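You operate a simulated robot arm through the tools that you are given. There is no shell and no other tool.

Carry out the task below with a simulated robot arm. There is one attempt and no reset: what you move stays moved.

## Task
Raise and prop the platen, switch off, then fit the 50 mm stop block.
Fine: up button till the run lamp is out, red prop in, press switch off; then the block goes into the short pocket. The other blocks stay.
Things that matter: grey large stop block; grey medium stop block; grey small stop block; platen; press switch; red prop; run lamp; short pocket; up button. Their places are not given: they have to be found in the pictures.

The check looks at the end state, three seconds after you hand in, the way a careful person would. Anything else that was tipped, shoved, dropped, spilled or broken makes it a failure.

## Robot
A 7-joint arm with a three-finger gripper, fixed in place. Base frame: the origin is at the foot of the arm, x ahead of it, y to its left, z up; the work surface is at about z = 97.5. Lengths are in cm, angles in rad, forces in N, time in s.
Its first joint turns from -2.897 to 2.897 rad. Payload 2.69 kg.
The tool frame sits at the grasp point between the pads (the TCP): z along the fingers, y along the line on which they close. The tips reach 3 cm beyond it. Largest opening 12.8 cm; the body of the gripper starts 11.7 cm behind the TCP.
Orientation is that of the tool frame in the base frame, as [roll, pitch, yaw] about the fixed x, y, z axes, in that order (R = Rz(yaw) Ry(pitch) Rx(roll)). With the fingers straight down and closing along the base's y, the tool's x points along the base's -x, its y along +y and its z along -z.

## Interface
- The arm moves only by the tool step_arm. Its argument "deltas" is a list of rows, each a list of 7 numbers: the shift along the tool's x, y, z in units of 40 mm (1.0 is 40 mm), then the turn, a rotation vector about the tool's x, y, z in units of 6 degrees (1.0 is 6 degrees), then the gripper command, from -1 (fully open) to 1 (shut), values between in proportion. In form: [[tx, ty, tz, rx, ry, rz, jaw], ...]. A call has 1 to 20 rows; each row shifts and turns the commanded pose from where the row before left it, along the tool's axes as they then stand. A call with a number of a shift or a turn outside -1 to 1 is refused whole. Rows are played at 5 a second. More than 5 cm and 0.15 rad between two rows, or a gripper value outside its range, and nothing of the call is played. A pose out of reach is approached as far as the arm can. The call stops where the force on the tool passes 60 N (or 10 N more than at its start, if that is more) or the arm is blocked; 0.2 s more then pass. The fingers move at their own pace and stop on an object; they squeeze with about 42 N. The grip force told is the motor's: it shows also when the fingers shut on nothing. Time passes only in rows, and 0.2 s behind the last, so rows that do not move let the fingers close. It gives the time, the measured TCP pose, the force on the tool (base axes), the opening and the grip force at its end, in the units of the frame above (readings bear some noise), with the torque about the TCP (base axes, N m) and any sound that the robot's microphone picked up.
- Cameras (640 x 400 px; columns grow to the right, rows downward): "scene" is fixed at [5.03, -49.96, 156.02]; the picture's right is [0.76, -0.65, 0.00], its down [-0.24, -0.28, -0.93] and it looks along [0.60, 0.71, -0.37] (base axes); focal length 347 px, centre (320, 200). "wrist" rides on the gripper at [5.8, 5.4, -13.1] in the tool frame; the picture's right is [-0.68, 0.74, 0.00], its down [-0.62, -0.57, -0.55] and it looks along [-0.40, -0.37, 0.84] (tool axes); focal length 234 px, centre (320, 200).
- snapshot(camera): a new picture of that camera. The clock stands still meanwhile.
- lift_body(by): slides the trunk up (or, below 0, down) by that many cm; the arm rides with it, the base frame stays. It gives what a move gives, with no picture.
- locate(camera, pixels): for up to 12 pixels [column, row] of the newest picture of that camera ("zoom" is the newest enlarged one), the place [x, y, z] in the base frame of the surface seen there, good to about 0.2 cm. The clock stands still meanwhile.
- zoom(camera, box): a new picture of the part [left, top, right, bottom] of that camera's present view, enlarged. The clock stands still meanwhile.
- sign_off(): hands the job in; it is judged then, once.

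Leave the gripper open and the arm clear of the work at the hand-in unless told otherwise.

The tools are called after "Request:" by a JSON object that holds its "op" and its "data". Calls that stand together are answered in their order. step_arm: Moves the arm, as the interface text tells. Its arguments: {"type":"object","properties":{"deltas":{"type":"array","items":{"type":"array","items":{"type":"number"}}}},"required":["deltas"]} The other tools are called the same way: lift_body (by) slides the trunk up or down; snapshot (camera) takes a picture; locate (camera, pixels) gives the place of the surface under pixels of a picture; zoom (camera, box) takes an enlarged picture of a part of a camera's view; sign_off () hands the job in.

At the start:

```text
time_s: 0.0
ee_pos: [71.95, 11.18, 137.95]
tool_rot: [3.141, -0.001, 3.14]
contact_force: [1.1, 0.3, -0.4]
torque: [-0.01, 0.03, 0.01]
gripper_width: 12.8
grip_force: 0.1
trunk travel left (down, up): [-22.5, 12.5]
```

scene: 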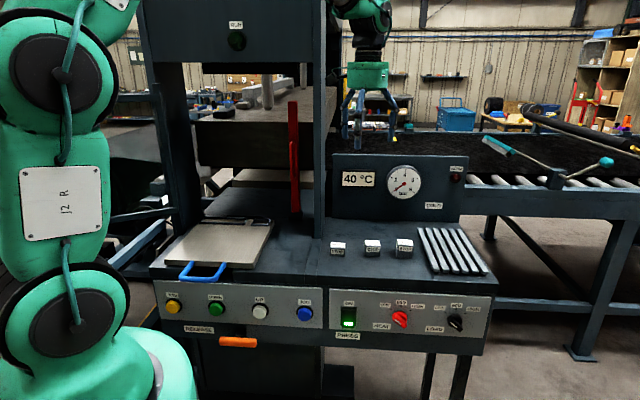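
wrist: 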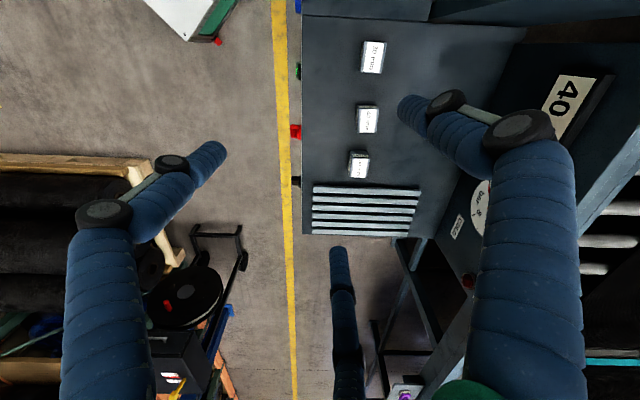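

I see the press with its panel of buttons, three small grey blocks, and a red bar on the frame. I'll zoom in on the panel, the press opening and the blocks.

Request:
{"op": "zoom", "data": {"camera": "scene", "box": [150, 280, 330, 360]}}

Request:
{"op": "zoom", "data": {"camera": "scene", "box": [320, 280, 500, 360]}}

Request:
{"op": "zoom", "data": {"camera": "scene", "box": [150, 60, 340, 280]}}

Request:
{"op": "zoom", "data": {"camera": "scene", "box": [320, 140, 500, 280]}}

Request:
{"op": "zoom", "data": {"camera": "scene", "box": [140, 0, 340, 120]}}

```text
3.56 times, centred on (240, 320) of scene
```

zoom: 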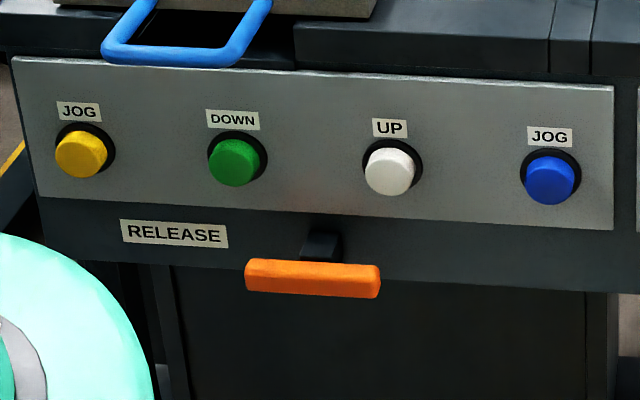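

```text
3.56 times, centred on (410, 320) of scene
```

zoom: 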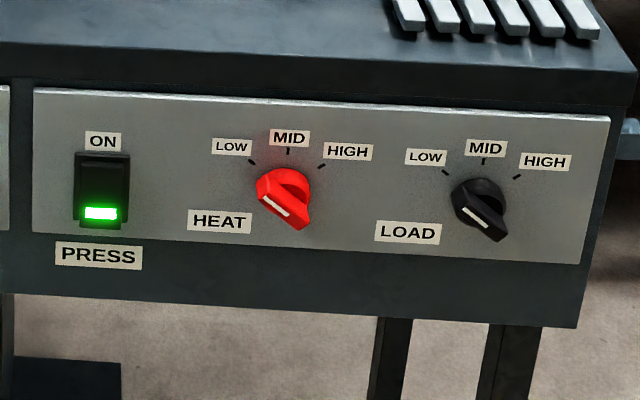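

```text
1.82 times, centred on (245, 170) of scene
```

zoom: 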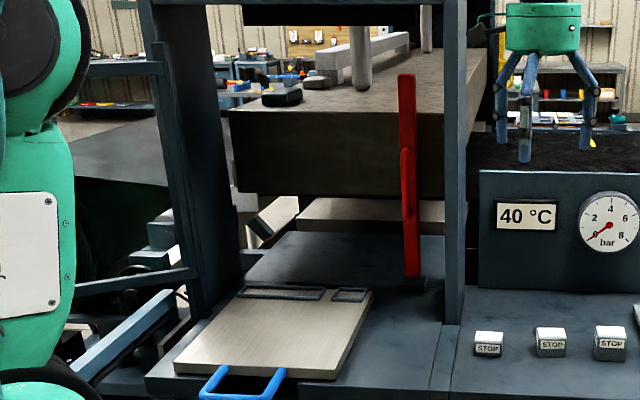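

```text
2.86 times, centred on (410, 210) of scene
```

zoom: 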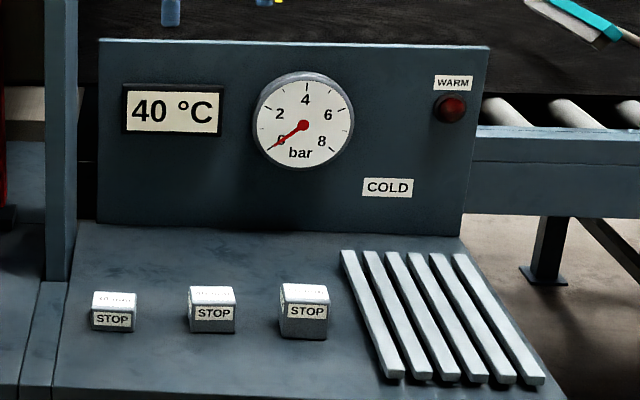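

```text
3.20 times, centred on (240, 60) of scene
```

zoom: 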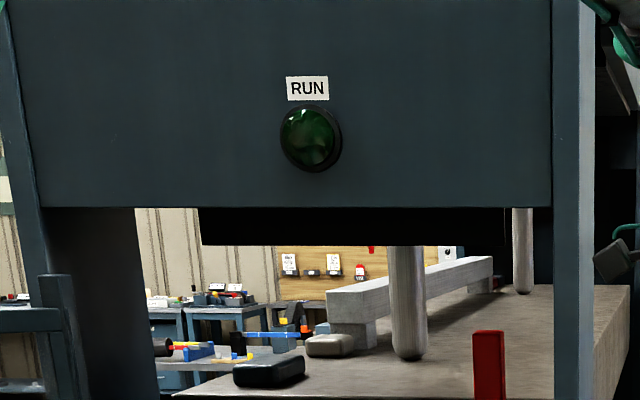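

I'll look closer at the red prop, the tray with its pockets, and the blocks' labels (both cameras).

Request:
{"op": "zoom", "data": {"camera": "scene", "box": [250, 90, 350, 230]}}

Request:
{"op": "zoom", "data": {"camera": "scene", "box": [150, 200, 300, 290]}}

Request:
{"op": "zoom", "data": {"camera": "wrist", "box": [320, 20, 420, 190]}}

Request:
{"op": "zoom", "data": {"camera": "scene", "box": [320, 230, 420, 265]}}

```text
2.86 times, centred on (300, 160) of scene
```

zoom: 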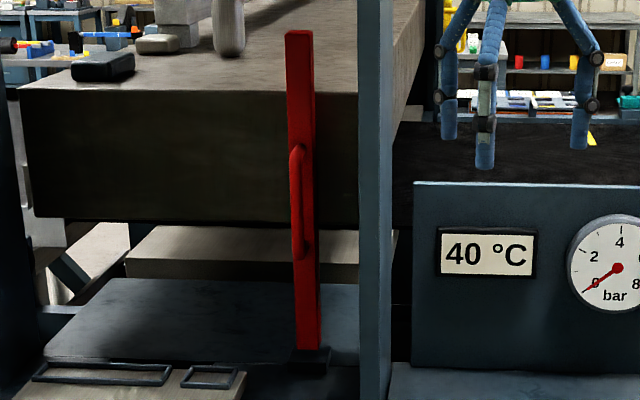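

```text
4.27 times, centred on (225, 245) of scene
```

zoom: 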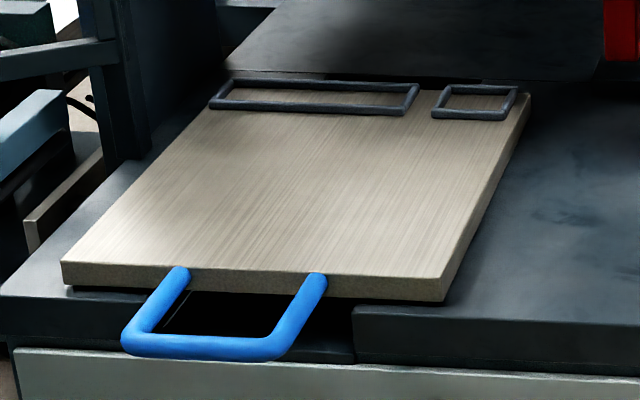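

```text
2.35 times, centred on (370, 105) of wrist
```

zoom: 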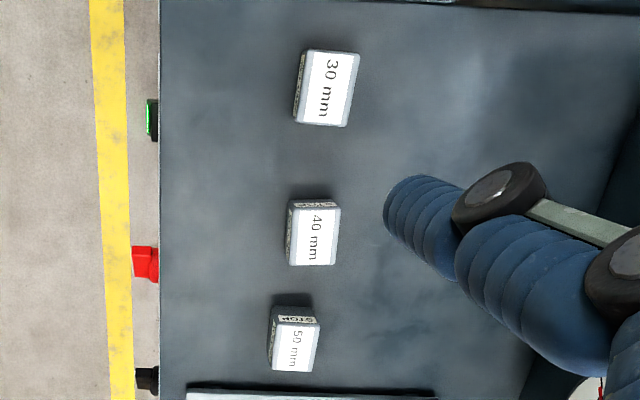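

```text
6.40 times, centred on (370, 248) of scene
```

zoom: 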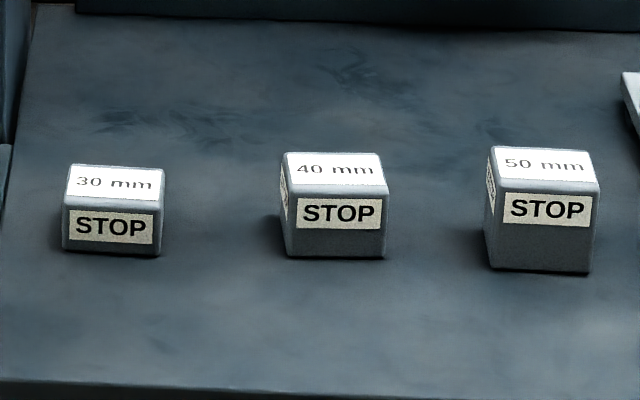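

The 50 mm block is the rightmost, nearest the white bars. I'll measure the UP button, press switch, prop, pockets, and blocks.

Request:
{"op": "locate", "data": {"camera": "scene", "pixels": [[259.1, 311.8], [251, 306], [268, 322], [348.4, 317], [348, 311], [348, 323], [335, 300], [206, 309], [304, 313], [240, 343], [399, 319], [456, 321]]}}

Request:
{"op": "locate", "data": {"camera": "scene", "pixels": [[293, 102], [293, 120], [297, 135], [292, 150], [293, 165], [293, 178], [298, 190], [296, 210], [300, 215], [305, 217], [290, 216], [280, 214]]}}

Request:
{"op": "locate", "data": {"camera": "scene", "pixels": [[258, 222], [251, 226], [255, 220], [270, 220], [267, 227], [245, 225], [220, 221], [202, 222], [225, 245], [270, 244], [165, 262], [250, 267]]}}

Request:
{"op": "locate", "data": {"camera": "scene", "pixels": [[405, 242], [397, 240], [412, 240], [404, 251], [398, 257], [412, 259], [372, 244], [337, 246], [240, 43], [405, 265], [205, 120], [250, 140]]}}

```text
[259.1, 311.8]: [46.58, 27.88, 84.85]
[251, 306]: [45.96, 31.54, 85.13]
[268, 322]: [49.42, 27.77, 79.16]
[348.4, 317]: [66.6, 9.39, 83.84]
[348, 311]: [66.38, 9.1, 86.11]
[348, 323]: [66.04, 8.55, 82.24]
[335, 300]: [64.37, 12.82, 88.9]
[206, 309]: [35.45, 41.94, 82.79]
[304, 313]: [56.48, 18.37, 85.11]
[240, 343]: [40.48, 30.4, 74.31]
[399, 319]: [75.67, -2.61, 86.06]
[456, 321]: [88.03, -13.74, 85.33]
```

```text
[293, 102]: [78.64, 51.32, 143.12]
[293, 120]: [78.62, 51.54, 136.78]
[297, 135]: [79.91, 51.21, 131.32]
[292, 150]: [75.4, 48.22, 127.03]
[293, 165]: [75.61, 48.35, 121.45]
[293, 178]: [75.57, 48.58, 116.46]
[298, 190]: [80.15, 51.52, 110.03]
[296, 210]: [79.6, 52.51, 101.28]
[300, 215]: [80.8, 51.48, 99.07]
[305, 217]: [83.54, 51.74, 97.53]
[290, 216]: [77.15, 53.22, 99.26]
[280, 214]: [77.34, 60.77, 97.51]
```

```text
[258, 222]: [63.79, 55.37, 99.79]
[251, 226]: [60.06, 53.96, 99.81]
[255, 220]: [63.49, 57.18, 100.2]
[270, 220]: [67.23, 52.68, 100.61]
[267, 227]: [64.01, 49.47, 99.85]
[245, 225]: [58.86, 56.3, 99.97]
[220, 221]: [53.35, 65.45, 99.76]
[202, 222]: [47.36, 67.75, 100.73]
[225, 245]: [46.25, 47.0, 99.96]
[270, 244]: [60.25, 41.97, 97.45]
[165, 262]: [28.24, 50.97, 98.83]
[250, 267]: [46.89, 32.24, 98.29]
```

```text
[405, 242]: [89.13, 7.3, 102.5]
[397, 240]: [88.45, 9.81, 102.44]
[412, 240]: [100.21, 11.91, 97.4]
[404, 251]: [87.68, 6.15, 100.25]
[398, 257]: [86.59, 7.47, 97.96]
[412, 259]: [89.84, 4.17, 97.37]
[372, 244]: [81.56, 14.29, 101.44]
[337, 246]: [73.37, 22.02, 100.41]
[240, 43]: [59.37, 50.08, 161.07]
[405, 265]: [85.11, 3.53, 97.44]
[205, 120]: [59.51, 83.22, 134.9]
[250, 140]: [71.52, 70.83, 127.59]
```

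The machine seems turned about 45° to the base. I'll measure the panel's tilt, the frame post, the prop's foot and the area under the platen more closely.

Request:
{"op": "zoom", "data": {"camera": "scene", "box": [260, 150, 350, 240]}}

Request:
{"op": "locate", "data": {"camera": "scene", "pixels": [[170, 293], [170, 320], [280, 303], [280, 325], [312, 300], [312, 327], [375, 300], [380, 330], [480, 305], [470, 338], [240, 286], [400, 285]]}}

Request:
{"op": "locate", "data": {"camera": "scene", "pixels": [[316, 100], [322, 100], [316, 150], [322, 200], [318, 235], [310, 235], [330, 200], [316, 20], [230, 160], [280, 160], [230, 176], [280, 180]]}}

Request:
{"op": "locate", "data": {"camera": "scene", "pixels": [[205, 165], [240, 168], [285, 168], [240, 195], [265, 195], [285, 200], [250, 205], [240, 214], [310, 210], [310, 190], [200, 90], [290, 98]]}}

```text
4.44 times, centred on (305, 195) of scene
```

zoom: 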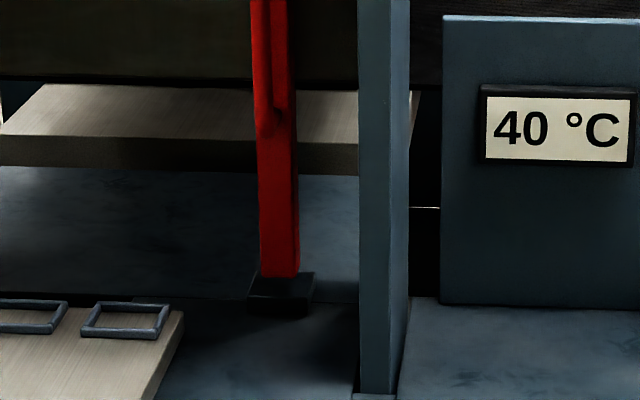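

```text
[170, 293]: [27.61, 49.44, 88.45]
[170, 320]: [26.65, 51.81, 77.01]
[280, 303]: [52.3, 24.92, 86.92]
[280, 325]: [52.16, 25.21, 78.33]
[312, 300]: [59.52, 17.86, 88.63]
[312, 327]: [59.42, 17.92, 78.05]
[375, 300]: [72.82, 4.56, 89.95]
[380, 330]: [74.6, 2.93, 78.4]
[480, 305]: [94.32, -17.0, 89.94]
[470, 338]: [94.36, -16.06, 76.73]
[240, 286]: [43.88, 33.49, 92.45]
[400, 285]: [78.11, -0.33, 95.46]
```

```text
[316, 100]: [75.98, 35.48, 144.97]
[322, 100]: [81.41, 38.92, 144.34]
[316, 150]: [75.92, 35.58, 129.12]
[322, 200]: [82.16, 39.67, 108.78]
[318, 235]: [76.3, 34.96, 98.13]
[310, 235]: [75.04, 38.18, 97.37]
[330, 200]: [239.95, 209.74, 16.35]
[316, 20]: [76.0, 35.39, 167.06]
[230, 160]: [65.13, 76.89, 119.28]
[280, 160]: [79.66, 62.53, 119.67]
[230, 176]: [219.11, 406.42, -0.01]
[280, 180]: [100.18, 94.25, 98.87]
```

```text
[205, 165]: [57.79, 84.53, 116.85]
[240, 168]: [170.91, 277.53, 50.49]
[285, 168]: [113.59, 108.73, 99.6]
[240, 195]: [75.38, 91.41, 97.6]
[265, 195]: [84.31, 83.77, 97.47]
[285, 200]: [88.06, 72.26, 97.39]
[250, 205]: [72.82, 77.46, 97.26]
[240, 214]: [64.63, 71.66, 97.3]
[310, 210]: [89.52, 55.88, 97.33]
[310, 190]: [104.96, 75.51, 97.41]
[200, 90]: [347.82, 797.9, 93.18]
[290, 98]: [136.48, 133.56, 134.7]
```

The panel is vertical and turned exactly 45° (x+y≈77.3). The platen's underside is at about z 117 and the prop is about 46 cm long. I'll look at the gripper itself and measure the arm before moving.

Request:
{"op": "zoom", "data": {"camera": "scene", "box": [320, 0, 420, 160]}}

Request:
{"op": "locate", "data": {"camera": "scene", "pixels": [[65, 200], [65, 70], [60, 310], [370, 20], [368, 75], [345, 145], [358, 145], [392, 135], [352, 60], [388, 62], [160, 360], [110, 5]]}}

Request:
{"op": "locate", "data": {"camera": "wrist", "pixels": [[215, 150], [405, 105], [340, 255], [170, 165], [445, 100], [360, 160], [367, 120], [374, 57], [105, 215], [520, 130], [330, 330], [350, 380]]}}

```text
2.50 times, centred on (370, 80) of scene
```

zoom: 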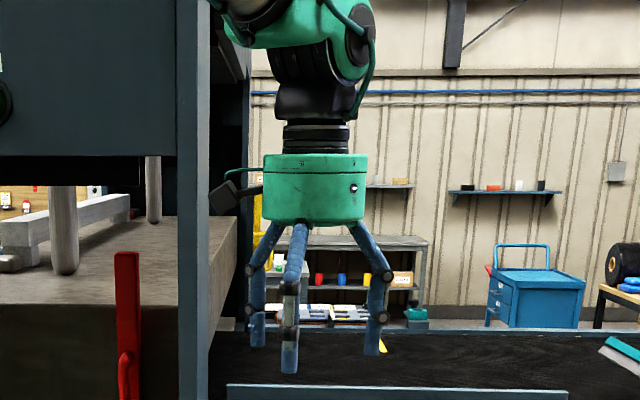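

```text
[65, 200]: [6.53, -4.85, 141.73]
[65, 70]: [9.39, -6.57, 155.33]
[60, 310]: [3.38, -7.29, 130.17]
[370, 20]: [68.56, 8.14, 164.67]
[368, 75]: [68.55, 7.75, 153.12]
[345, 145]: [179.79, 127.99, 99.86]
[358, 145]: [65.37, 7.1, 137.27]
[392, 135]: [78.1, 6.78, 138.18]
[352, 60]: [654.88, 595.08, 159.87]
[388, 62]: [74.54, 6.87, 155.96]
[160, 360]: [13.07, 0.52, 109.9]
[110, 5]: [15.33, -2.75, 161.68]
```

```text
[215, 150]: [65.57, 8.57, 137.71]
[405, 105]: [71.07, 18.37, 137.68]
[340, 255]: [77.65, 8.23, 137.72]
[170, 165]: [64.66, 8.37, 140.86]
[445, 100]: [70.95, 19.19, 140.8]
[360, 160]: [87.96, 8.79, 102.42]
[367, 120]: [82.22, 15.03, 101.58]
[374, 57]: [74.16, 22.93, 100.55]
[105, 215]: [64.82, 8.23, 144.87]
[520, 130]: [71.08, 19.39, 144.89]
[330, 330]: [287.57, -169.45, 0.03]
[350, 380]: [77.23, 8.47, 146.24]
```

The gripper looks to have three slim blue fingers. I'll shut it in free air and look at how it closes (I need it shut to press the button anyway).

Request:
{"op": "step_arm", "data": {"deltas": [[0, 0, 0, 0, 0, 0, 1], [0, 0, 0, 0, 0, 0, 1], [0, 0, 0, 0, 0, 0, 1], [0, 0, 0, 0, 0, 0, 1]]}}

Request:
{"op": "snapshot", "data": {"camera": "wrist"}}

Request:
{"op": "zoom", "data": {"camera": "scene", "box": [320, 0, 420, 160]}}

```text
time_s: 1.0
ee_pos: [71.96, 11.17, 138.01]
tool_rot: [-3.141, 0.0, -3.14]
contact_force: [-0.6, 0.1, -0.8]
torque: [0.0, -0.02, -0.01]
gripper_width: 0.21
grip_force: 31.5
trunk travel left (down, up): [-22.5, 12.5]
```

```text
taken
```

wrist: 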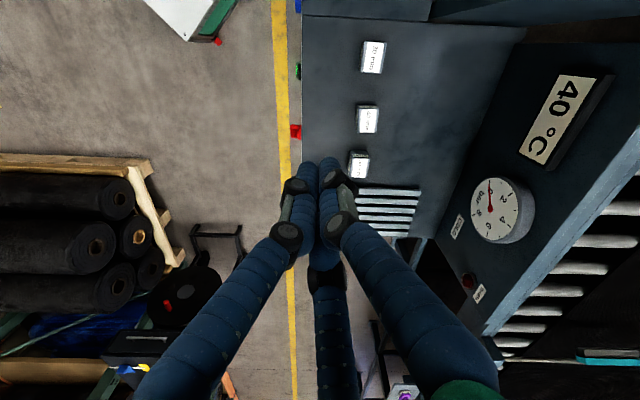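

```text
2.50 times, centred on (370, 80) of scene
```

zoom: 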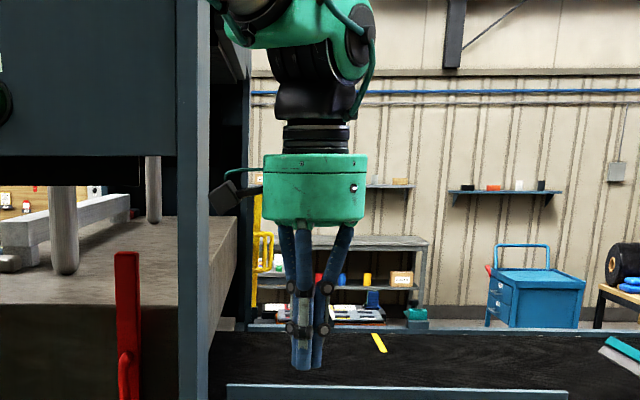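

The three fingers close to the centre. The white UP button's face is at about (46.6, 27.9, 84.9) on a vertical panel facing me at 45°. Next I yaw the tool 45° in place, keeping the jaw shut.

Request:
{"op": "step_arm", "data": {"deltas": [[0, 0, 0, 0, 0, -1, 1], [0, 0, 0, 0, 0, -1, 1], [0, 0, 0, 0, 0, -1, 1], [0, 0, 0, 0, 0, -1, 1], [0, 0, 0, 0, 0, -1, 1], [0, 0, 0, 0, 0, -1, 1], [0, 0, 0, 0, 0, -1, 1], [0, 0, 0, 0, 0, -0.5, 1]]}}

Request:
{"op": "snapshot", "data": {"camera": "wrist"}}

```text
time_s: 2.8
ee_pos: [71.98, 11.24, 138.07]
tool_rot: [3.141, -0.001, -2.353]
contact_force: [0.2, -0.5, -0.2]
torque: [-0.03, 0.03, 0.02]
gripper_width: 0.2
grip_force: 31.2
trunk travel left (down, up): [-22.5, 12.5]
```

```text
taken
```

wrist: 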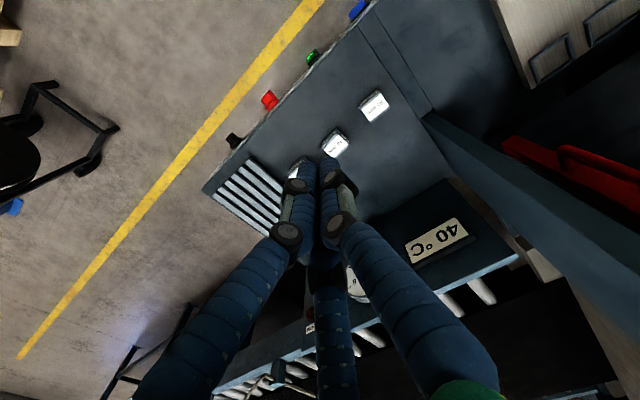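

Yaw is right. Next I tilt the tool so the fingers point horizontally into the machine (about tool y, −90°), in free air.

Request:
{"op": "step_arm", "data": {"deltas": [[0, 0, 0, 0, -1, 0, 1], [0, 0, 0, 0, -1, 0, 1], [0, 0, 0, 0, -1, 0, 1], [0, 0, 0, 0, -1, 0, 1], [0, 0, 0, 0, -1, 0, 1], [0, 0, 0, 0, -1, 0, 1], [0, 0, 0, 0, -1, 0, 1], [0, 0, 0, 0, -1, 0, 1]]}}

Request:
{"op": "snapshot", "data": {"camera": "wrist"}}

Request:
{"op": "snapshot", "data": {"camera": "scene"}}

```text
time_s: 4.6
ee_pos: [71.83, 11.2, 138.08]
tool_rot: [-3.141, 0.841, -2.357]
contact_force: [0.0, -0.1, 0.6]
torque: [-0.02, -0.01, -0.03]
gripper_width: 0.19
grip_force: 31.6
trunk travel left (down, up): [-22.5, 12.5]
```

```text
taken
```

wrist: 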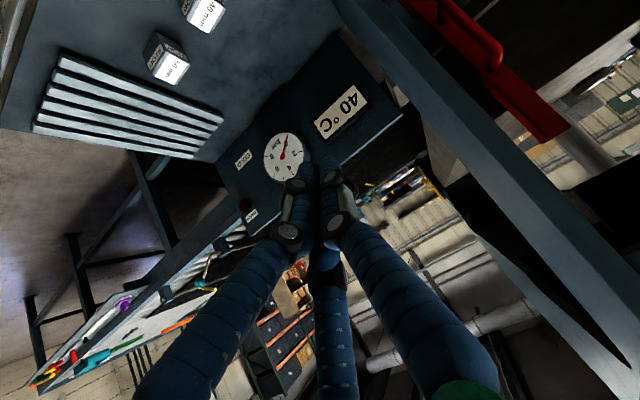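

```text
taken
```

scene: 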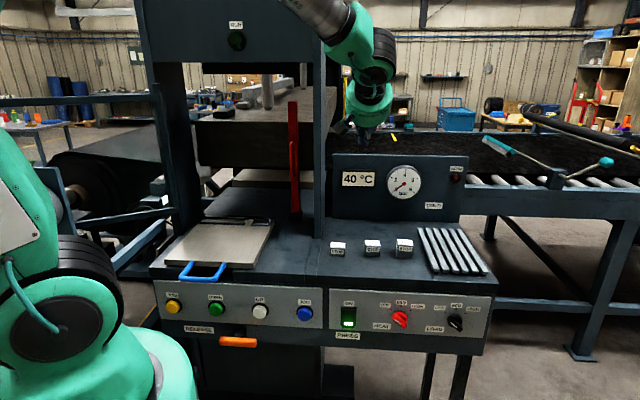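

Tilted 48° without trouble. I'll tilt the remaining 42°.

Request:
{"op": "step_arm", "data": {"deltas": [[0, 0, 0, 0, -1, 0, 1], [0, 0, 0, 0, -1, 0, 1], [0, 0, 0, 0, -1, 0, 1], [0, 0, 0, 0, -1, 0, 1], [0, 0, 0, 0, -1, 0, 1], [0, 0, 0, 0, -1, 0, 1], [0, 0, 0, 0, -0.9, 0, 1]]}}

Request:
{"op": "snapshot", "data": {"camera": "wrist"}}

Request:
{"op": "snapshot", "data": {"camera": "scene"}}

```text
time_s: 6.2
ee_pos: [72.12, 11.21, 138.03]
tool_rot: [-3.044, 1.562, -2.261]
contact_force: [-0.3, -0.5, 1.0]
torque: [-0.01, -0.03, 0.01]
gripper_width: 0.23
grip_force: 31.5
trunk travel left (down, up): [-22.5, 12.5]
```

```text
taken
```

wrist: 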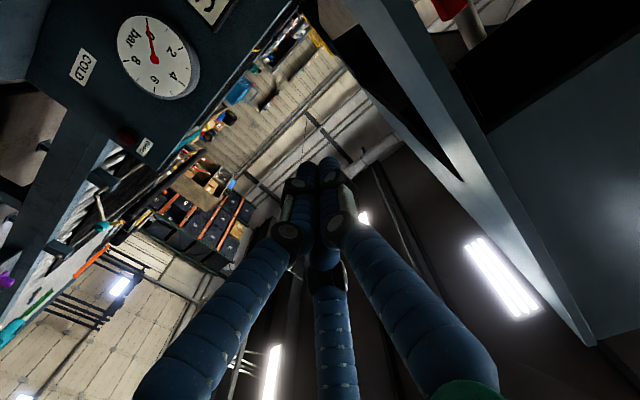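

```text
taken
```

scene: 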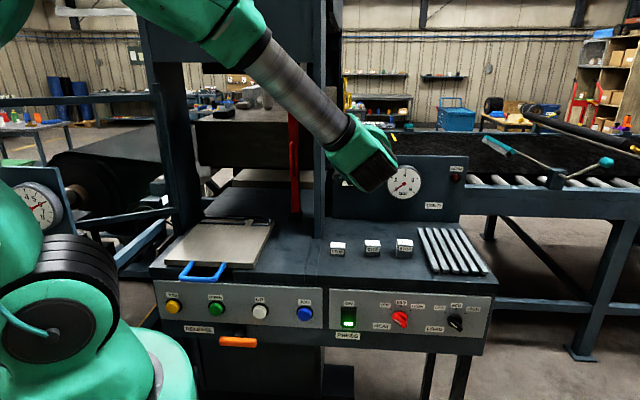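

Tool is horizontal now. I back away from the machine (to v≈44) and then descend in front of the panel in stages.

Request:
{"op": "step_arm", "data": {"deltas": [[0, 0, -0.93, 0, 0, 0, 1], [0, 0, -0.93, 0, 0, 0, 1], [0, 0, -0.93, 0, 0, 0, 1], [0, 0, -0.93, 0, 0, 0, 1], [0.9, 0, 0, 0, 0, 0, 1], [0.9, 0, 0, 0, 0, 0, 1], [0.9, 0, 0, 0, 0, 0, 1], [0.9, 0, 0, 0, 0, 0, 1], [0.9, 0, 0, 0, 0, 0, 1], [0.9, 0, 0, 0, 0, 0, 1], [0.9, 0, 0, 0, 0, 0, 1]]}}

Request:
{"op": "snapshot", "data": {"camera": "scene"}}

Request:
{"op": "snapshot", "data": {"camera": "wrist"}}

```text
time_s: 8.6
ee_pos: [61.26, 0.42, 112.82]
tool_rot: [-3.075, 1.559, -2.29]
contact_force: [-0.4, -0.2, 0.1]
torque: [-0.03, 0.01, -0.03]
gripper_width: 0.22
grip_force: 31.2
trunk travel left (down, up): [-22.5, 12.5]
```

```text
taken
```

scene: 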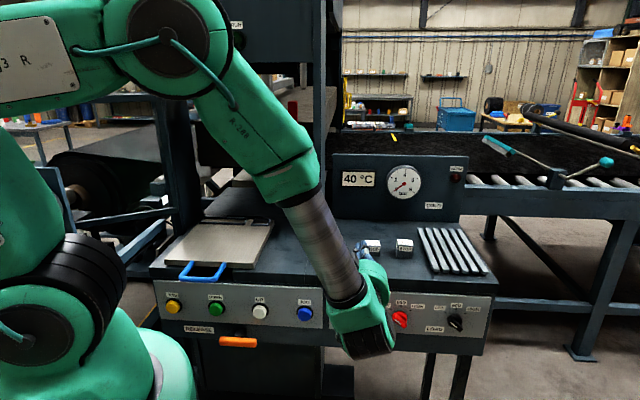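

```text
taken
```

wrist: 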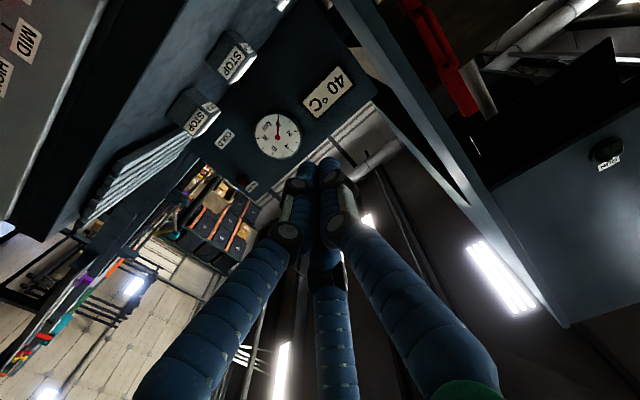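

Clear so far. I continue down to button height (z≈85) and then go left along the panel to the UP button's column.

Request:
{"op": "step_arm", "data": {"deltas": [[0.99, 0, 0, 0, 0, 0, 1], [0.99, 0, 0, 0, 0, 0, 1], [0.99, 0, 0, 0, 0, 0, 1], [0.99, 0, 0, 0, 0, 0, 1], [0.99, 0, 0, 0, 0, 0, 1], [0.99, 0, 0, 0, 0, 0, 1], [0.99, 0, 0, 0, 0, 0, 1], [0, 0.9, 0, 0, 0, 0, 1], [0, 0.9, 0, 0, 0, 0, 1], [0, 0.9, 0, 0, 0, 0, 1]]}}

Request:
{"op": "snapshot", "data": {"camera": "scene"}}

Request:
{"op": "snapshot", "data": {"camera": "wrist"}}

```text
time_s: 10.8
ee_pos: [61.91, 3.62, 88.04]
tool_rot: [2.126, 1.544, 2.923]
contact_force: [0.0, 0.1, 0.2]
torque: [-0.02, 0.03, 0.0]
gripper_width: 0.2
grip_force: 31.2
out of reach, approached as far as the arm can: row 7, 8, 9, 10
trunk travel left (down, up): [-22.5, 12.5]
```

```text
taken
```

scene: 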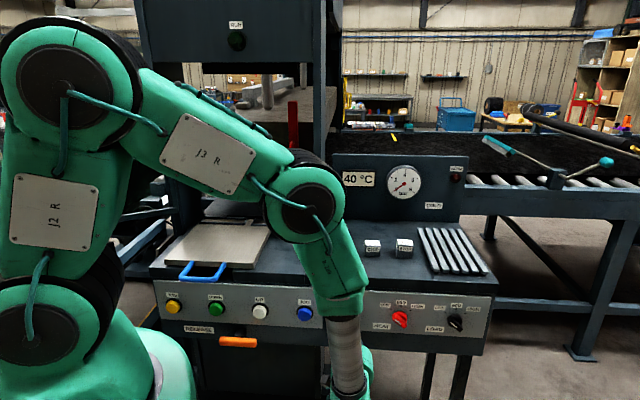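

```text
taken
```

wrist: 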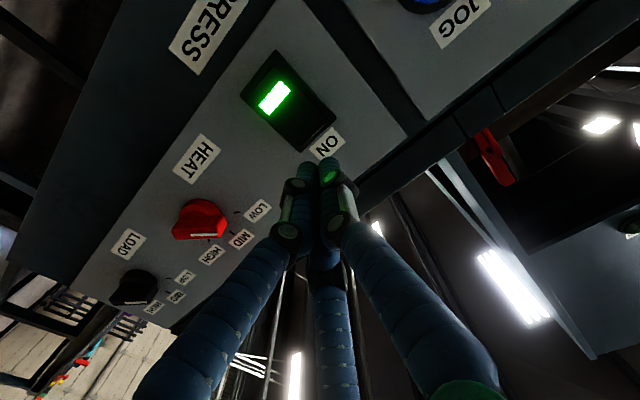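

The arm ran out of reach at that height (it stopped at z 88, v≈46). Before going on I raise the tool about 16 cm again, then lower the trunk so the arm has a better posture.

Request:
{"op": "step_arm", "data": {"deltas": [[-0.9, 0, 0, 0, 0, 0, 1], [-0.9, 0, 0, 0, 0, 0, 1], [-0.9, 0, 0, 0, 0, 0, 1], [-0.9, 0, 0, 0, 0, 0, 1], [-0.9, 0, 0, 0, 0, 0, 1], [0, 0, 0, 0, 0, 0, 1]]}}

```text
time_s: 12.2
ee_pos: [62.09, 3.74, 106.18]
tool_rot: [-3.098, 1.56, -2.312]
contact_force: [0.6, -0.5, 0.3]
torque: [-0.05, -0.01, -0.02]
gripper_width: 0.17
grip_force: 31.0
trunk travel left (down, up): [-22.5, 12.5]
```

Pose recovered at z 106. I back off a little more from the panel and look at where the links are before lowering the trunk.

Request:
{"op": "step_arm", "data": {"deltas": [[0, 0, -0.7, 0, 0, 0, 1], [0, 0, 0, 0, 0, 0, 1]]}}

Request:
{"op": "snapshot", "data": {"camera": "scene"}}

Request:
{"op": "locate", "data": {"camera": "scene", "pixels": [[180, 45], [250, 120], [300, 180], [330, 240], [360, 300], [355, 340], [380, 330], [60, 50], [30, 310], [160, 370], [120, 320], [260, 190]]}}

```text
time_s: 12.8
ee_pos: [60.12, 1.69, 106.19]
tool_rot: [3.103, 1.558, -2.394]
contact_force: [0.3, -1.3, -0.2]
torque: [-0.01, 0.04, -0.03]
gripper_width: 0.21
grip_force: 32.1
trunk travel left (down, up): [-22.5, 12.5]
```

```text
taken
```

scene: 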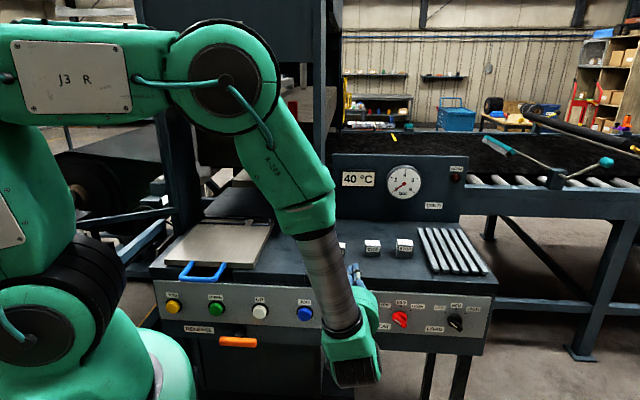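

```text
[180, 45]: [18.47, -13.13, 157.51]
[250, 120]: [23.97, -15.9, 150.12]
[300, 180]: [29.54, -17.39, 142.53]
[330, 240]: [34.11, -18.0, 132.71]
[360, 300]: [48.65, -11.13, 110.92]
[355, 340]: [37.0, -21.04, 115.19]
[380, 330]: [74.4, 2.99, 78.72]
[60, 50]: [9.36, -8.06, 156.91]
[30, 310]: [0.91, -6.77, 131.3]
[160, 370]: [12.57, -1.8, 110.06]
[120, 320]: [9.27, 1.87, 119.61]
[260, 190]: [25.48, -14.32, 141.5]
```

All links are on the near side, well clear of the table. I lower the trunk by 21 cm, so the tool comes to z≈85.

Request:
{"op": "lift_body", "data": {"by": -21}}

Request:
{"op": "snapshot", "data": {"camera": "scene"}}

Request:
{"op": "snapshot", "data": {"camera": "wrist"}}

```text
time_s: 15.1
ee_pos: [60.14, 1.65, 85.16]
tool_rot: [-3.131, 1.561, -2.346]
contact_force: [0.5, -0.3, 0.1]
torque: [-0.01, -0.03, 0.0]
gripper_width: 0.22
grip_force: 31.4
trunk travel left (down, up): [-1.5, 33.5]
```

```text
taken
```

scene: 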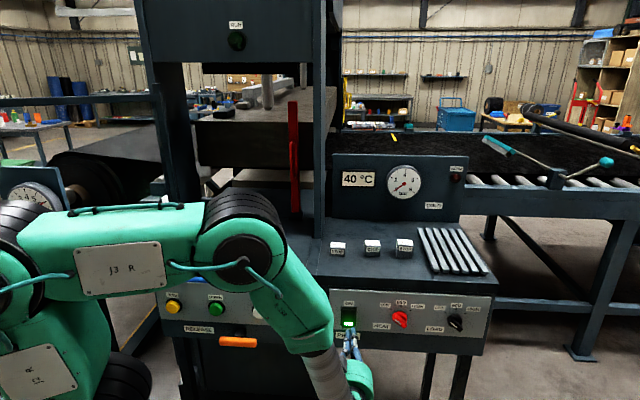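

```text
taken
```

wrist: 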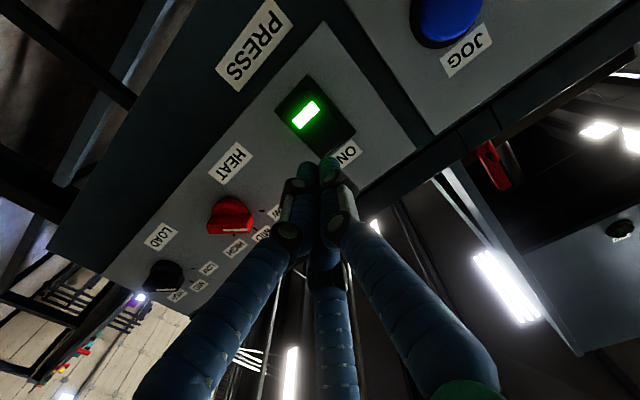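

Trunk lowered; the tool is at z 85.2, in front of the press switch. Now I go left along the panel about 28 cm to the UP button, staying ~6 cm away from the panel parts.

Request:
{"op": "step_arm", "data": {"deltas": [[0, 0.879, 0, 0, 0, 0, 1], [0, 0.879, 0, 0, 0, 0, 1], [0, 0.879, 0, 0, 0, 0, 1], [0, 0.879, 0, 0, 0, 0, 1], [0, 0.879, 0, 0, 0, 0, 1], [0, 0.879, 0, 0, 0, 0, 1], [0, 0.879, 0, 0, 0, 0, 1], [0, 0.879, 0, 0, 0, 0, 1], [0, 0, 0, 0, 0, 0, 1]]}}

Request:
{"op": "snapshot", "data": {"camera": "wrist"}}

Request:
{"op": "snapshot", "data": {"camera": "scene"}}

```text
time_s: 17.1
ee_pos: [42.35, 20.39, 90.64]
tool_rot: [2.83, 1.554, -2.665]
contact_force: [0.4, -0.3, 0.1]
torque: [0.0, 0.02, 0.0]
gripper_width: 0.21
grip_force: 31.5
out of reach, approached as far as the arm can: row 4, 5, 6, 7, 8
trunk travel left (down, up): [-1.5, 33.5]
```

```text
taken
```

wrist: 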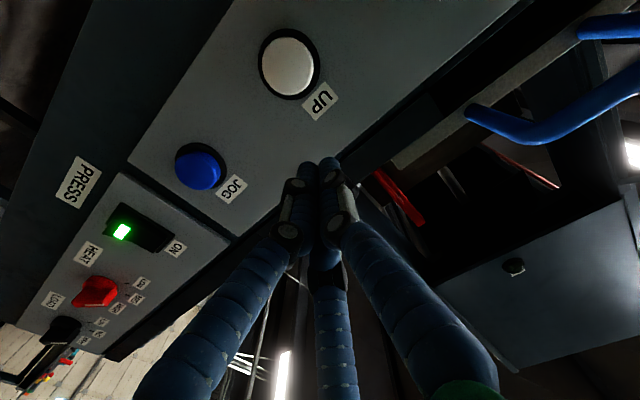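

```text
taken
```

scene: 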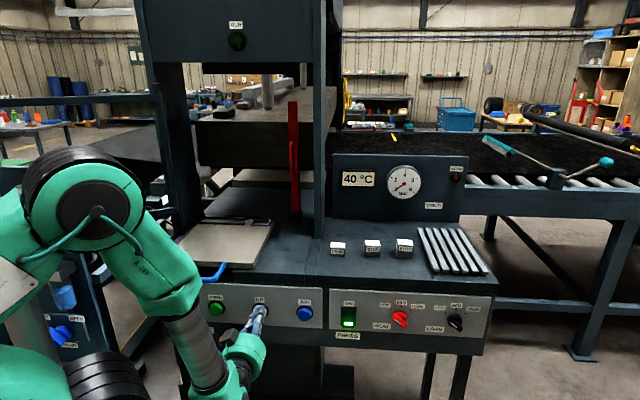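

The wrist can't bend further up this close to the base, so the arm drifted (now u≈15.5, z 90.6), still clear of the panel. I tilt the tool about 40° downward (fingers pointing forward-down), which the arm can hold lower and closer.

Request:
{"op": "step_arm", "data": {"deltas": [[0, 0, 0, 0, 1, 0, 1], [0, 0, 0, 0, 1, 0, 1], [0, 0, 0, 0, 1, 0, 1], [0, 0, 0, 0, 1, 0, 1], [0, 0, 0, 0, 1, 0, 1], [0, 0, 0, 0, 1, 0, 1], [0, 0, 0, 0, 0.67, 0, 1], [0, 0, 0, 0, 0, 0, 1]]}}

Request:
{"op": "snapshot", "data": {"camera": "wrist"}}

Request:
{"op": "snapshot", "data": {"camera": "scene"}}

```text
time_s: 18.9
ee_pos: [42.26, 20.27, 90.67]
tool_rot: [-3.141, 0.859, -2.355]
contact_force: [0.1, -0.3, -0.6]
torque: [0.0, -0.02, -0.02]
gripper_width: 0.21
grip_force: 31.7
trunk travel left (down, up): [-1.5, 33.5]
```

```text
taken
```

wrist: 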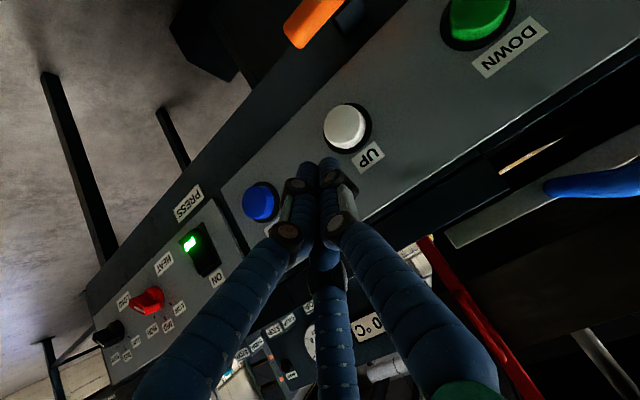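

```text
taken
```

scene: 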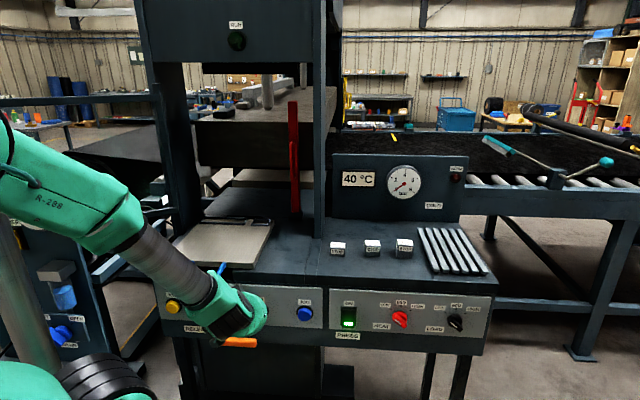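

Tilted fine. I re-measure the UP button (pixel 345,127 in the wrist view), and the fingertip positions.

Request:
{"op": "locate", "data": {"camera": "wrist", "pixels": [[345, 127], [335, 122], [355, 130], [345, 112], [258, 203], [470, 20], [310, 168], [328, 163], [338, 170], [300, 20], [195, 243], [420, 130]]}}

```text
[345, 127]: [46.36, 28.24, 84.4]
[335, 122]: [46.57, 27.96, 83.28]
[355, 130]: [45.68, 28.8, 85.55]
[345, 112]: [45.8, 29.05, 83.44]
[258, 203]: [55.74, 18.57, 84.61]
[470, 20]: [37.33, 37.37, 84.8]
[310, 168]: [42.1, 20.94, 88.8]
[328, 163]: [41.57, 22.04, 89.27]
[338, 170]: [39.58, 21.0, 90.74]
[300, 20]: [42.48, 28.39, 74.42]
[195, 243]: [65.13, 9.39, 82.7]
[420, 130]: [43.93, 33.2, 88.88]
```

The UP button's centre is about (46.2, 28.2, 84.5). I move to a pre-press pose a few cm in front of it.

Request:
{"op": "step_arm", "data": {"deltas": [[0.326, 0.331, 0.579, 0, 0, 0, 1], [0.326, 0.331, 0.579, 0, 0, 0, 1], [0, 0, 0, 0, 0, 0, 1]]}}

Request:
{"op": "snapshot", "data": {"camera": "wrist"}}

Request:
{"op": "zoom", "data": {"camera": "scene", "box": [200, 260, 320, 350]}}

```text
time_s: 19.6
ee_pos: [41.73, 23.54, 85.71]
tool_rot: [3.142, 0.862, -2.356]
contact_force: [0.7, -0.4, 0.3]
torque: [-0.02, 0.01, 0.0]
gripper_width: 0.2
grip_force: 31.8
trunk travel left (down, up): [-1.5, 33.5]
```

```text
taken
```

wrist: 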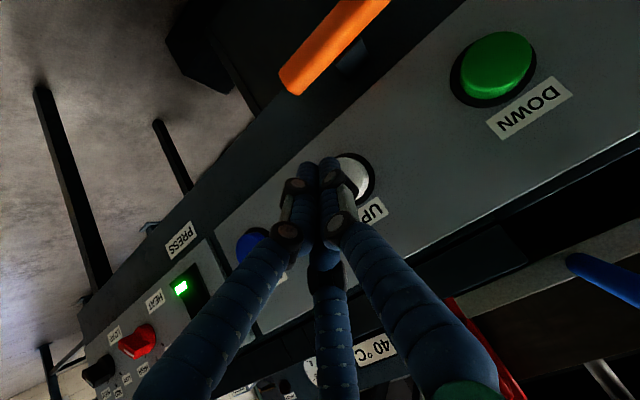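

```text
4.44 times, centred on (260, 305) of scene
```

zoom: 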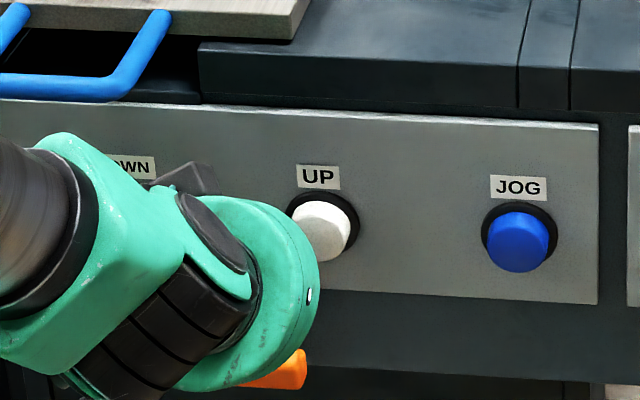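

Aligned in front of UP. I advance slowly along the panel normal toward the button, checking force.

Request:
{"op": "step_arm", "data": {"deltas": [[-0.2286, 0, 0.265, 0, 0, 0, 1], [-0.2286, 0, 0.265, 0, 0, 0, 1], [-0.0653, 0, 0.0757, 0, 0, 0, 1], [0, 0, 0, 0, 0, 0, 1]]}}

Request:
{"op": "snapshot", "data": {"camera": "wrist"}}

Request:
{"op": "snapshot", "data": {"camera": "scene"}}

```text
time_s: 20.6
ee_pos: [43.93, 25.84, 85.6]
tool_rot: [3.141, 0.86, -2.357]
contact_force: [0.5, -0.9, -0.4]
torque: [-0.04, -0.02, 0.0]
gripper_width: 0.2
grip_force: 31.1
trunk travel left (down, up): [-1.5, 33.5]
```

```text
taken
```

wrist: 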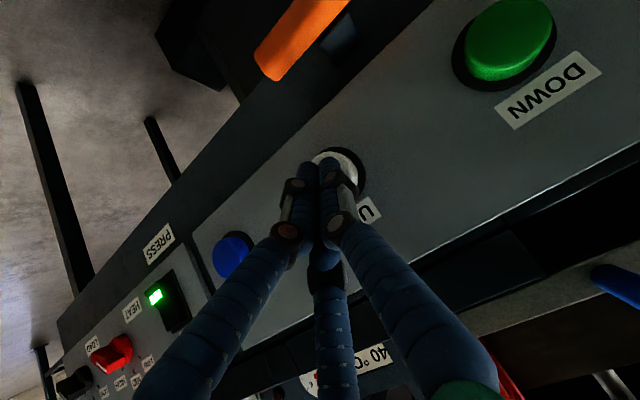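

```text
taken
```

scene: 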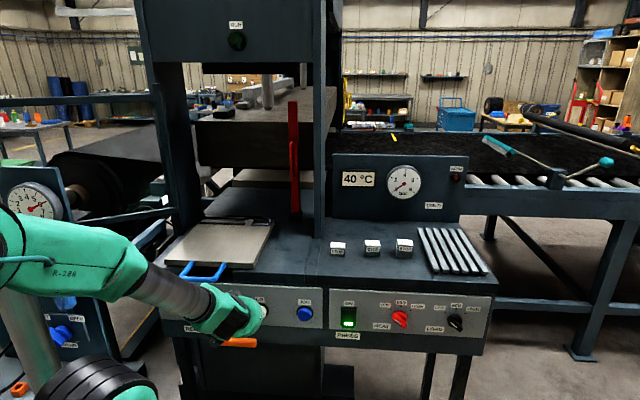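

No contact yet (v≈49.3). I advance in 3 mm steps.

Request:
{"op": "step_arm", "data": {"deltas": [[-0.049, 0, 0.0568, 0, 0, 0, 1], [-0.049, 0, 0.0568, 0, 0, 0, 1], [-0.049, 0, 0.0568, 0, 0, 0, 1], [0, 0, 0, 0, 0, 0, 1]]}}

Request:
{"op": "snapshot", "data": {"camera": "scene"}}

```text
time_s: 21.6
ee_pos: [44.73, 26.34, 85.66]
tool_rot: [3.141, 0.863, -2.355]
contact_force: [-1.9, -3.5, 0.0]
torque: [-0.01, 0.0, -0.06]
gripper_width: 0.2
grip_force: 31.7
trunk travel left (down, up): [-1.5, 33.5]
heard: click
```

```text
taken
```

scene: 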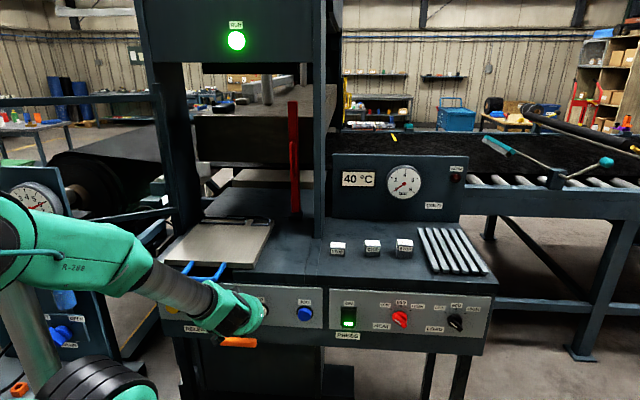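

A click; the RUN lamp is lit and the platen has started up. I hold the button where it is.

Request:
{"op": "step_arm", "data": {"deltas": [[0, 0, 0, 0, 0, 0, 1], [0, 0, 0, 0, 0, 0, 1], [0, 0, 0, 0, 0, 0, 1], [0, 0, 0, 0, 0, 0, 1], [0, 0, 0, 0, 0, 0, 1], [0, 0, 0, 0, 0, 0, 1], [0, 0, 0, 0, 0, 0, 1], [0, 0, 0, 0, 0, 0, 1], [0, 0, 0, 0, 0, 0, 1], [0, 0, 0, 0, 0, 0, 1]]}}

Request:
{"op": "snapshot", "data": {"camera": "scene"}}

```text
time_s: 23.9
ee_pos: [44.68, 26.3, 85.78]
tool_rot: [-3.141, 0.862, -2.355]
contact_force: [-3.0, -3.0, -1.4]
torque: [-0.09, 0.06, -0.03]
gripper_width: 0.2
grip_force: 32.0
trunk travel left (down, up): [-1.5, 33.5]
```

```text
taken
```

scene: 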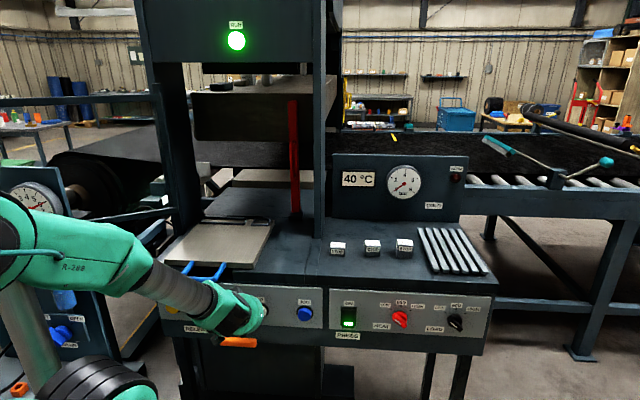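

The platen rises while I hold (underside now at row ~140). Lamp is still lit; I keep holding.

Request:
{"op": "step_arm", "data": {"deltas": [[0, 0, 0, 0, 0, 0, 1], [0, 0, 0, 0, 0, 0, 1], [0, 0, 0, 0, 0, 0, 1], [0, 0, 0, 0, 0, 0, 1], [0, 0, 0, 0, 0, 0, 1], [0, 0, 0, 0, 0, 0, 1], [0, 0, 0, 0, 0, 0, 1], [0, 0, 0, 0, 0, 0, 1], [0, 0, 0, 0, 0, 0, 1], [0, 0, 0, 0, 0, 0, 1]]}}

Request:
{"op": "snapshot", "data": {"camera": "scene"}}

```text
time_s: 26.1
ee_pos: [44.75, 26.48, 85.75]
tool_rot: [3.141, 0.861, -2.357]
contact_force: [-3.0, -2.2, 0.0]
torque: [-0.01, 0.0, 0.02]
gripper_width: 0.22
grip_force: 31.4
trunk travel left (down, up): [-1.5, 33.5]
```

```text
taken
```

scene: 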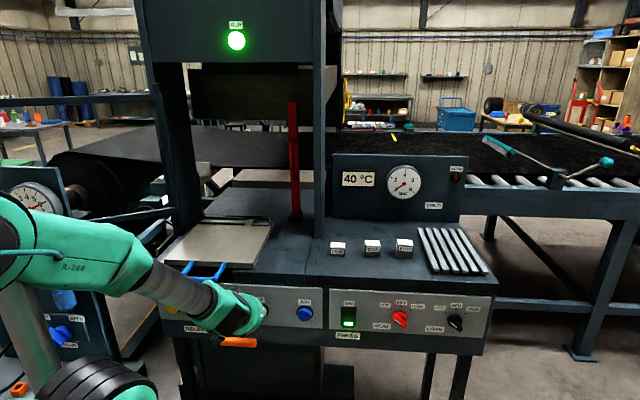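

Still rising, lamp still lit. I keep holding.

Request:
{"op": "step_arm", "data": {"deltas": [[0, 0, 0, 0, 0, 0, 1], [0, 0, 0, 0, 0, 0, 1], [0, 0, 0, 0, 0, 0, 1], [0, 0, 0, 0, 0, 0, 1], [0, 0, 0, 0, 0, 0, 1], [0, 0, 0, 0, 0, 0, 1], [0, 0, 0, 0, 0, 0, 1], [0, 0, 0, 0, 0, 0, 1], [0, 0, 0, 0, 0, 0, 1], [0, 0, 0, 0, 0, 0, 1]]}}

Request:
{"op": "snapshot", "data": {"camera": "scene"}}

```text
time_s: 28.2
ee_pos: [44.69, 26.5, 85.59]
tool_rot: [-3.141, 0.862, -2.356]
contact_force: [-2.4, -2.6, 0.7]
torque: [-0.01, -0.03, 0.0]
gripper_width: 0.21
grip_force: 31.9
trunk travel left (down, up): [-1.5, 33.5]
```

```text
taken
```

scene: 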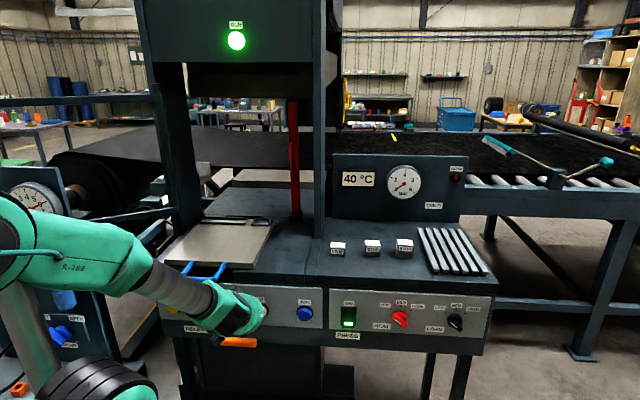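

The platen underside is now around row 97, above the top of the prop. Lamp is still lit; I hold on.

Request:
{"op": "step_arm", "data": {"deltas": [[0, 0, 0, 0, 0, 0, 1], [0, 0, 0, 0, 0, 0, 1], [0, 0, 0, 0, 0, 0, 1], [0, 0, 0, 0, 0, 0, 1], [0, 0, 0, 0, 0, 0, 1], [0, 0, 0, 0, 0, 0, 1]]}}

Request:
{"op": "snapshot", "data": {"camera": "scene"}}

```text
time_s: 29.6
ee_pos: [44.79, 26.52, 85.67]
tool_rot: [-3.141, 0.862, -2.356]
contact_force: [-3.0, -2.9, 0.3]
torque: [-0.04, 0.02, -0.03]
gripper_width: 0.22
grip_force: 31.8
trunk travel left (down, up): [-1.5, 33.5]
```

```text
taken
```

scene: 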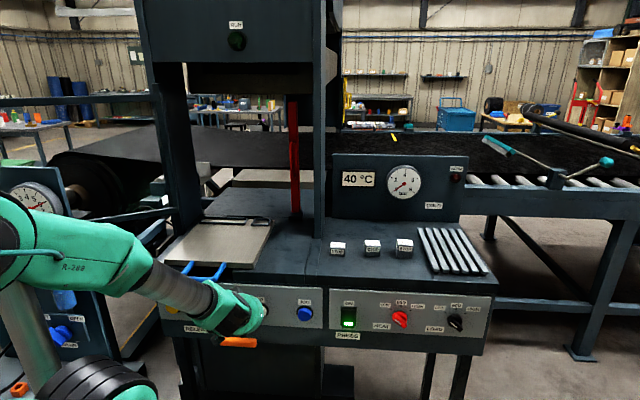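

The lamp is out. I release the button by backing straight off.

Request:
{"op": "step_arm", "data": {"deltas": [[0.653, 0, -0.757, 0, 0, 0, 1], [0.653, 0, -0.757, 0, 0, 0, 1], [0, 0, 0, 0, 0, 0, 1]]}}

Request:
{"op": "snapshot", "data": {"camera": "scene"}}

Request:
{"op": "zoom", "data": {"camera": "scene", "box": [190, 40, 330, 220]}}

Request:
{"op": "locate", "data": {"camera": "scene", "pixels": [[200, 90], [240, 92], [280, 92], [293, 105], [300, 93], [294, 97], [295, 215], [290, 210], [302, 213], [285, 219], [305, 222], [297, 222]]}}

```text
time_s: 30.4
ee_pos: [39.07, 20.84, 85.61]
tool_rot: [3.14, 0.863, -2.357]
contact_force: [0.7, 1.6, -0.2]
torque: [-0.05, 0.04, 0.04]
gripper_width: 0.18
grip_force: 31.7
trunk travel left (down, up): [-1.5, 33.5]
```

```text
taken
```

scene: 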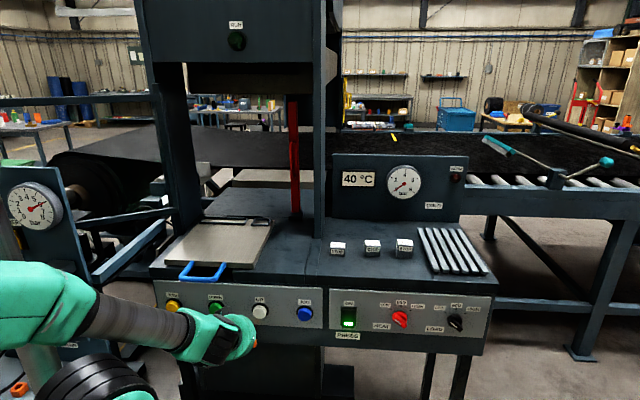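

```text
2.22 times, centred on (260, 130) of scene
```

zoom: 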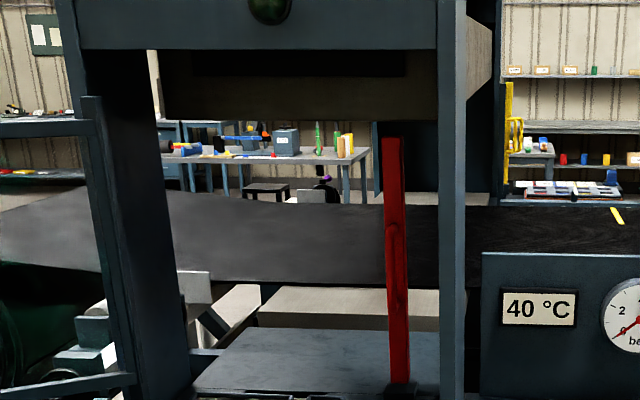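

```text
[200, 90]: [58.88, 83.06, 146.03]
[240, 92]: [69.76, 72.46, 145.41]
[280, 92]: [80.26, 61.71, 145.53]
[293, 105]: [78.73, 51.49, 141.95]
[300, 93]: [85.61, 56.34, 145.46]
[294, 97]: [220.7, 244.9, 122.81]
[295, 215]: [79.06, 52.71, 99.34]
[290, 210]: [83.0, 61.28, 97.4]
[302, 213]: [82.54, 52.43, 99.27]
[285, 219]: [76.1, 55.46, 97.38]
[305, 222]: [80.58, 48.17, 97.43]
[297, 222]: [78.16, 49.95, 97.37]
```

UP released and the platen stays up (underside ≈ z 144.7; prop top ≈ 143). Next I bring the trunk back up to its starting height, with the arm staying in front of the machine.

Request:
{"op": "lift_body", "data": {"by": 18}}

Request:
{"op": "snapshot", "data": {"camera": "scene"}}

```text
time_s: 32.5
ee_pos: [39.04, 20.9, 103.57]
tool_rot: [3.141, 0.863, -2.358]
contact_force: [-0.6, -0.3, 0.1]
torque: [0.01, 0.04, 0.01]
gripper_width: 0.22
grip_force: 31.4
trunk travel left (down, up): [-19.5, 15.5]
```

```text
taken
```

scene: 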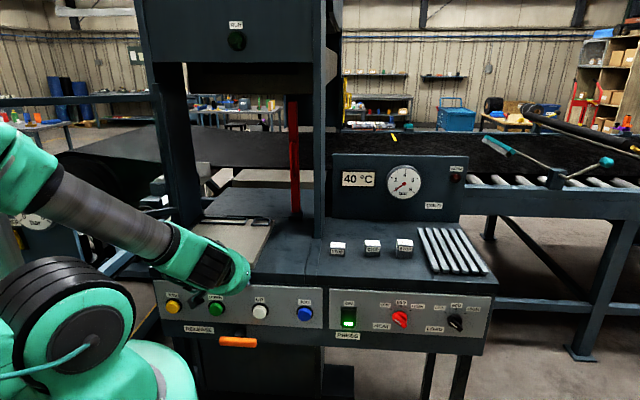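

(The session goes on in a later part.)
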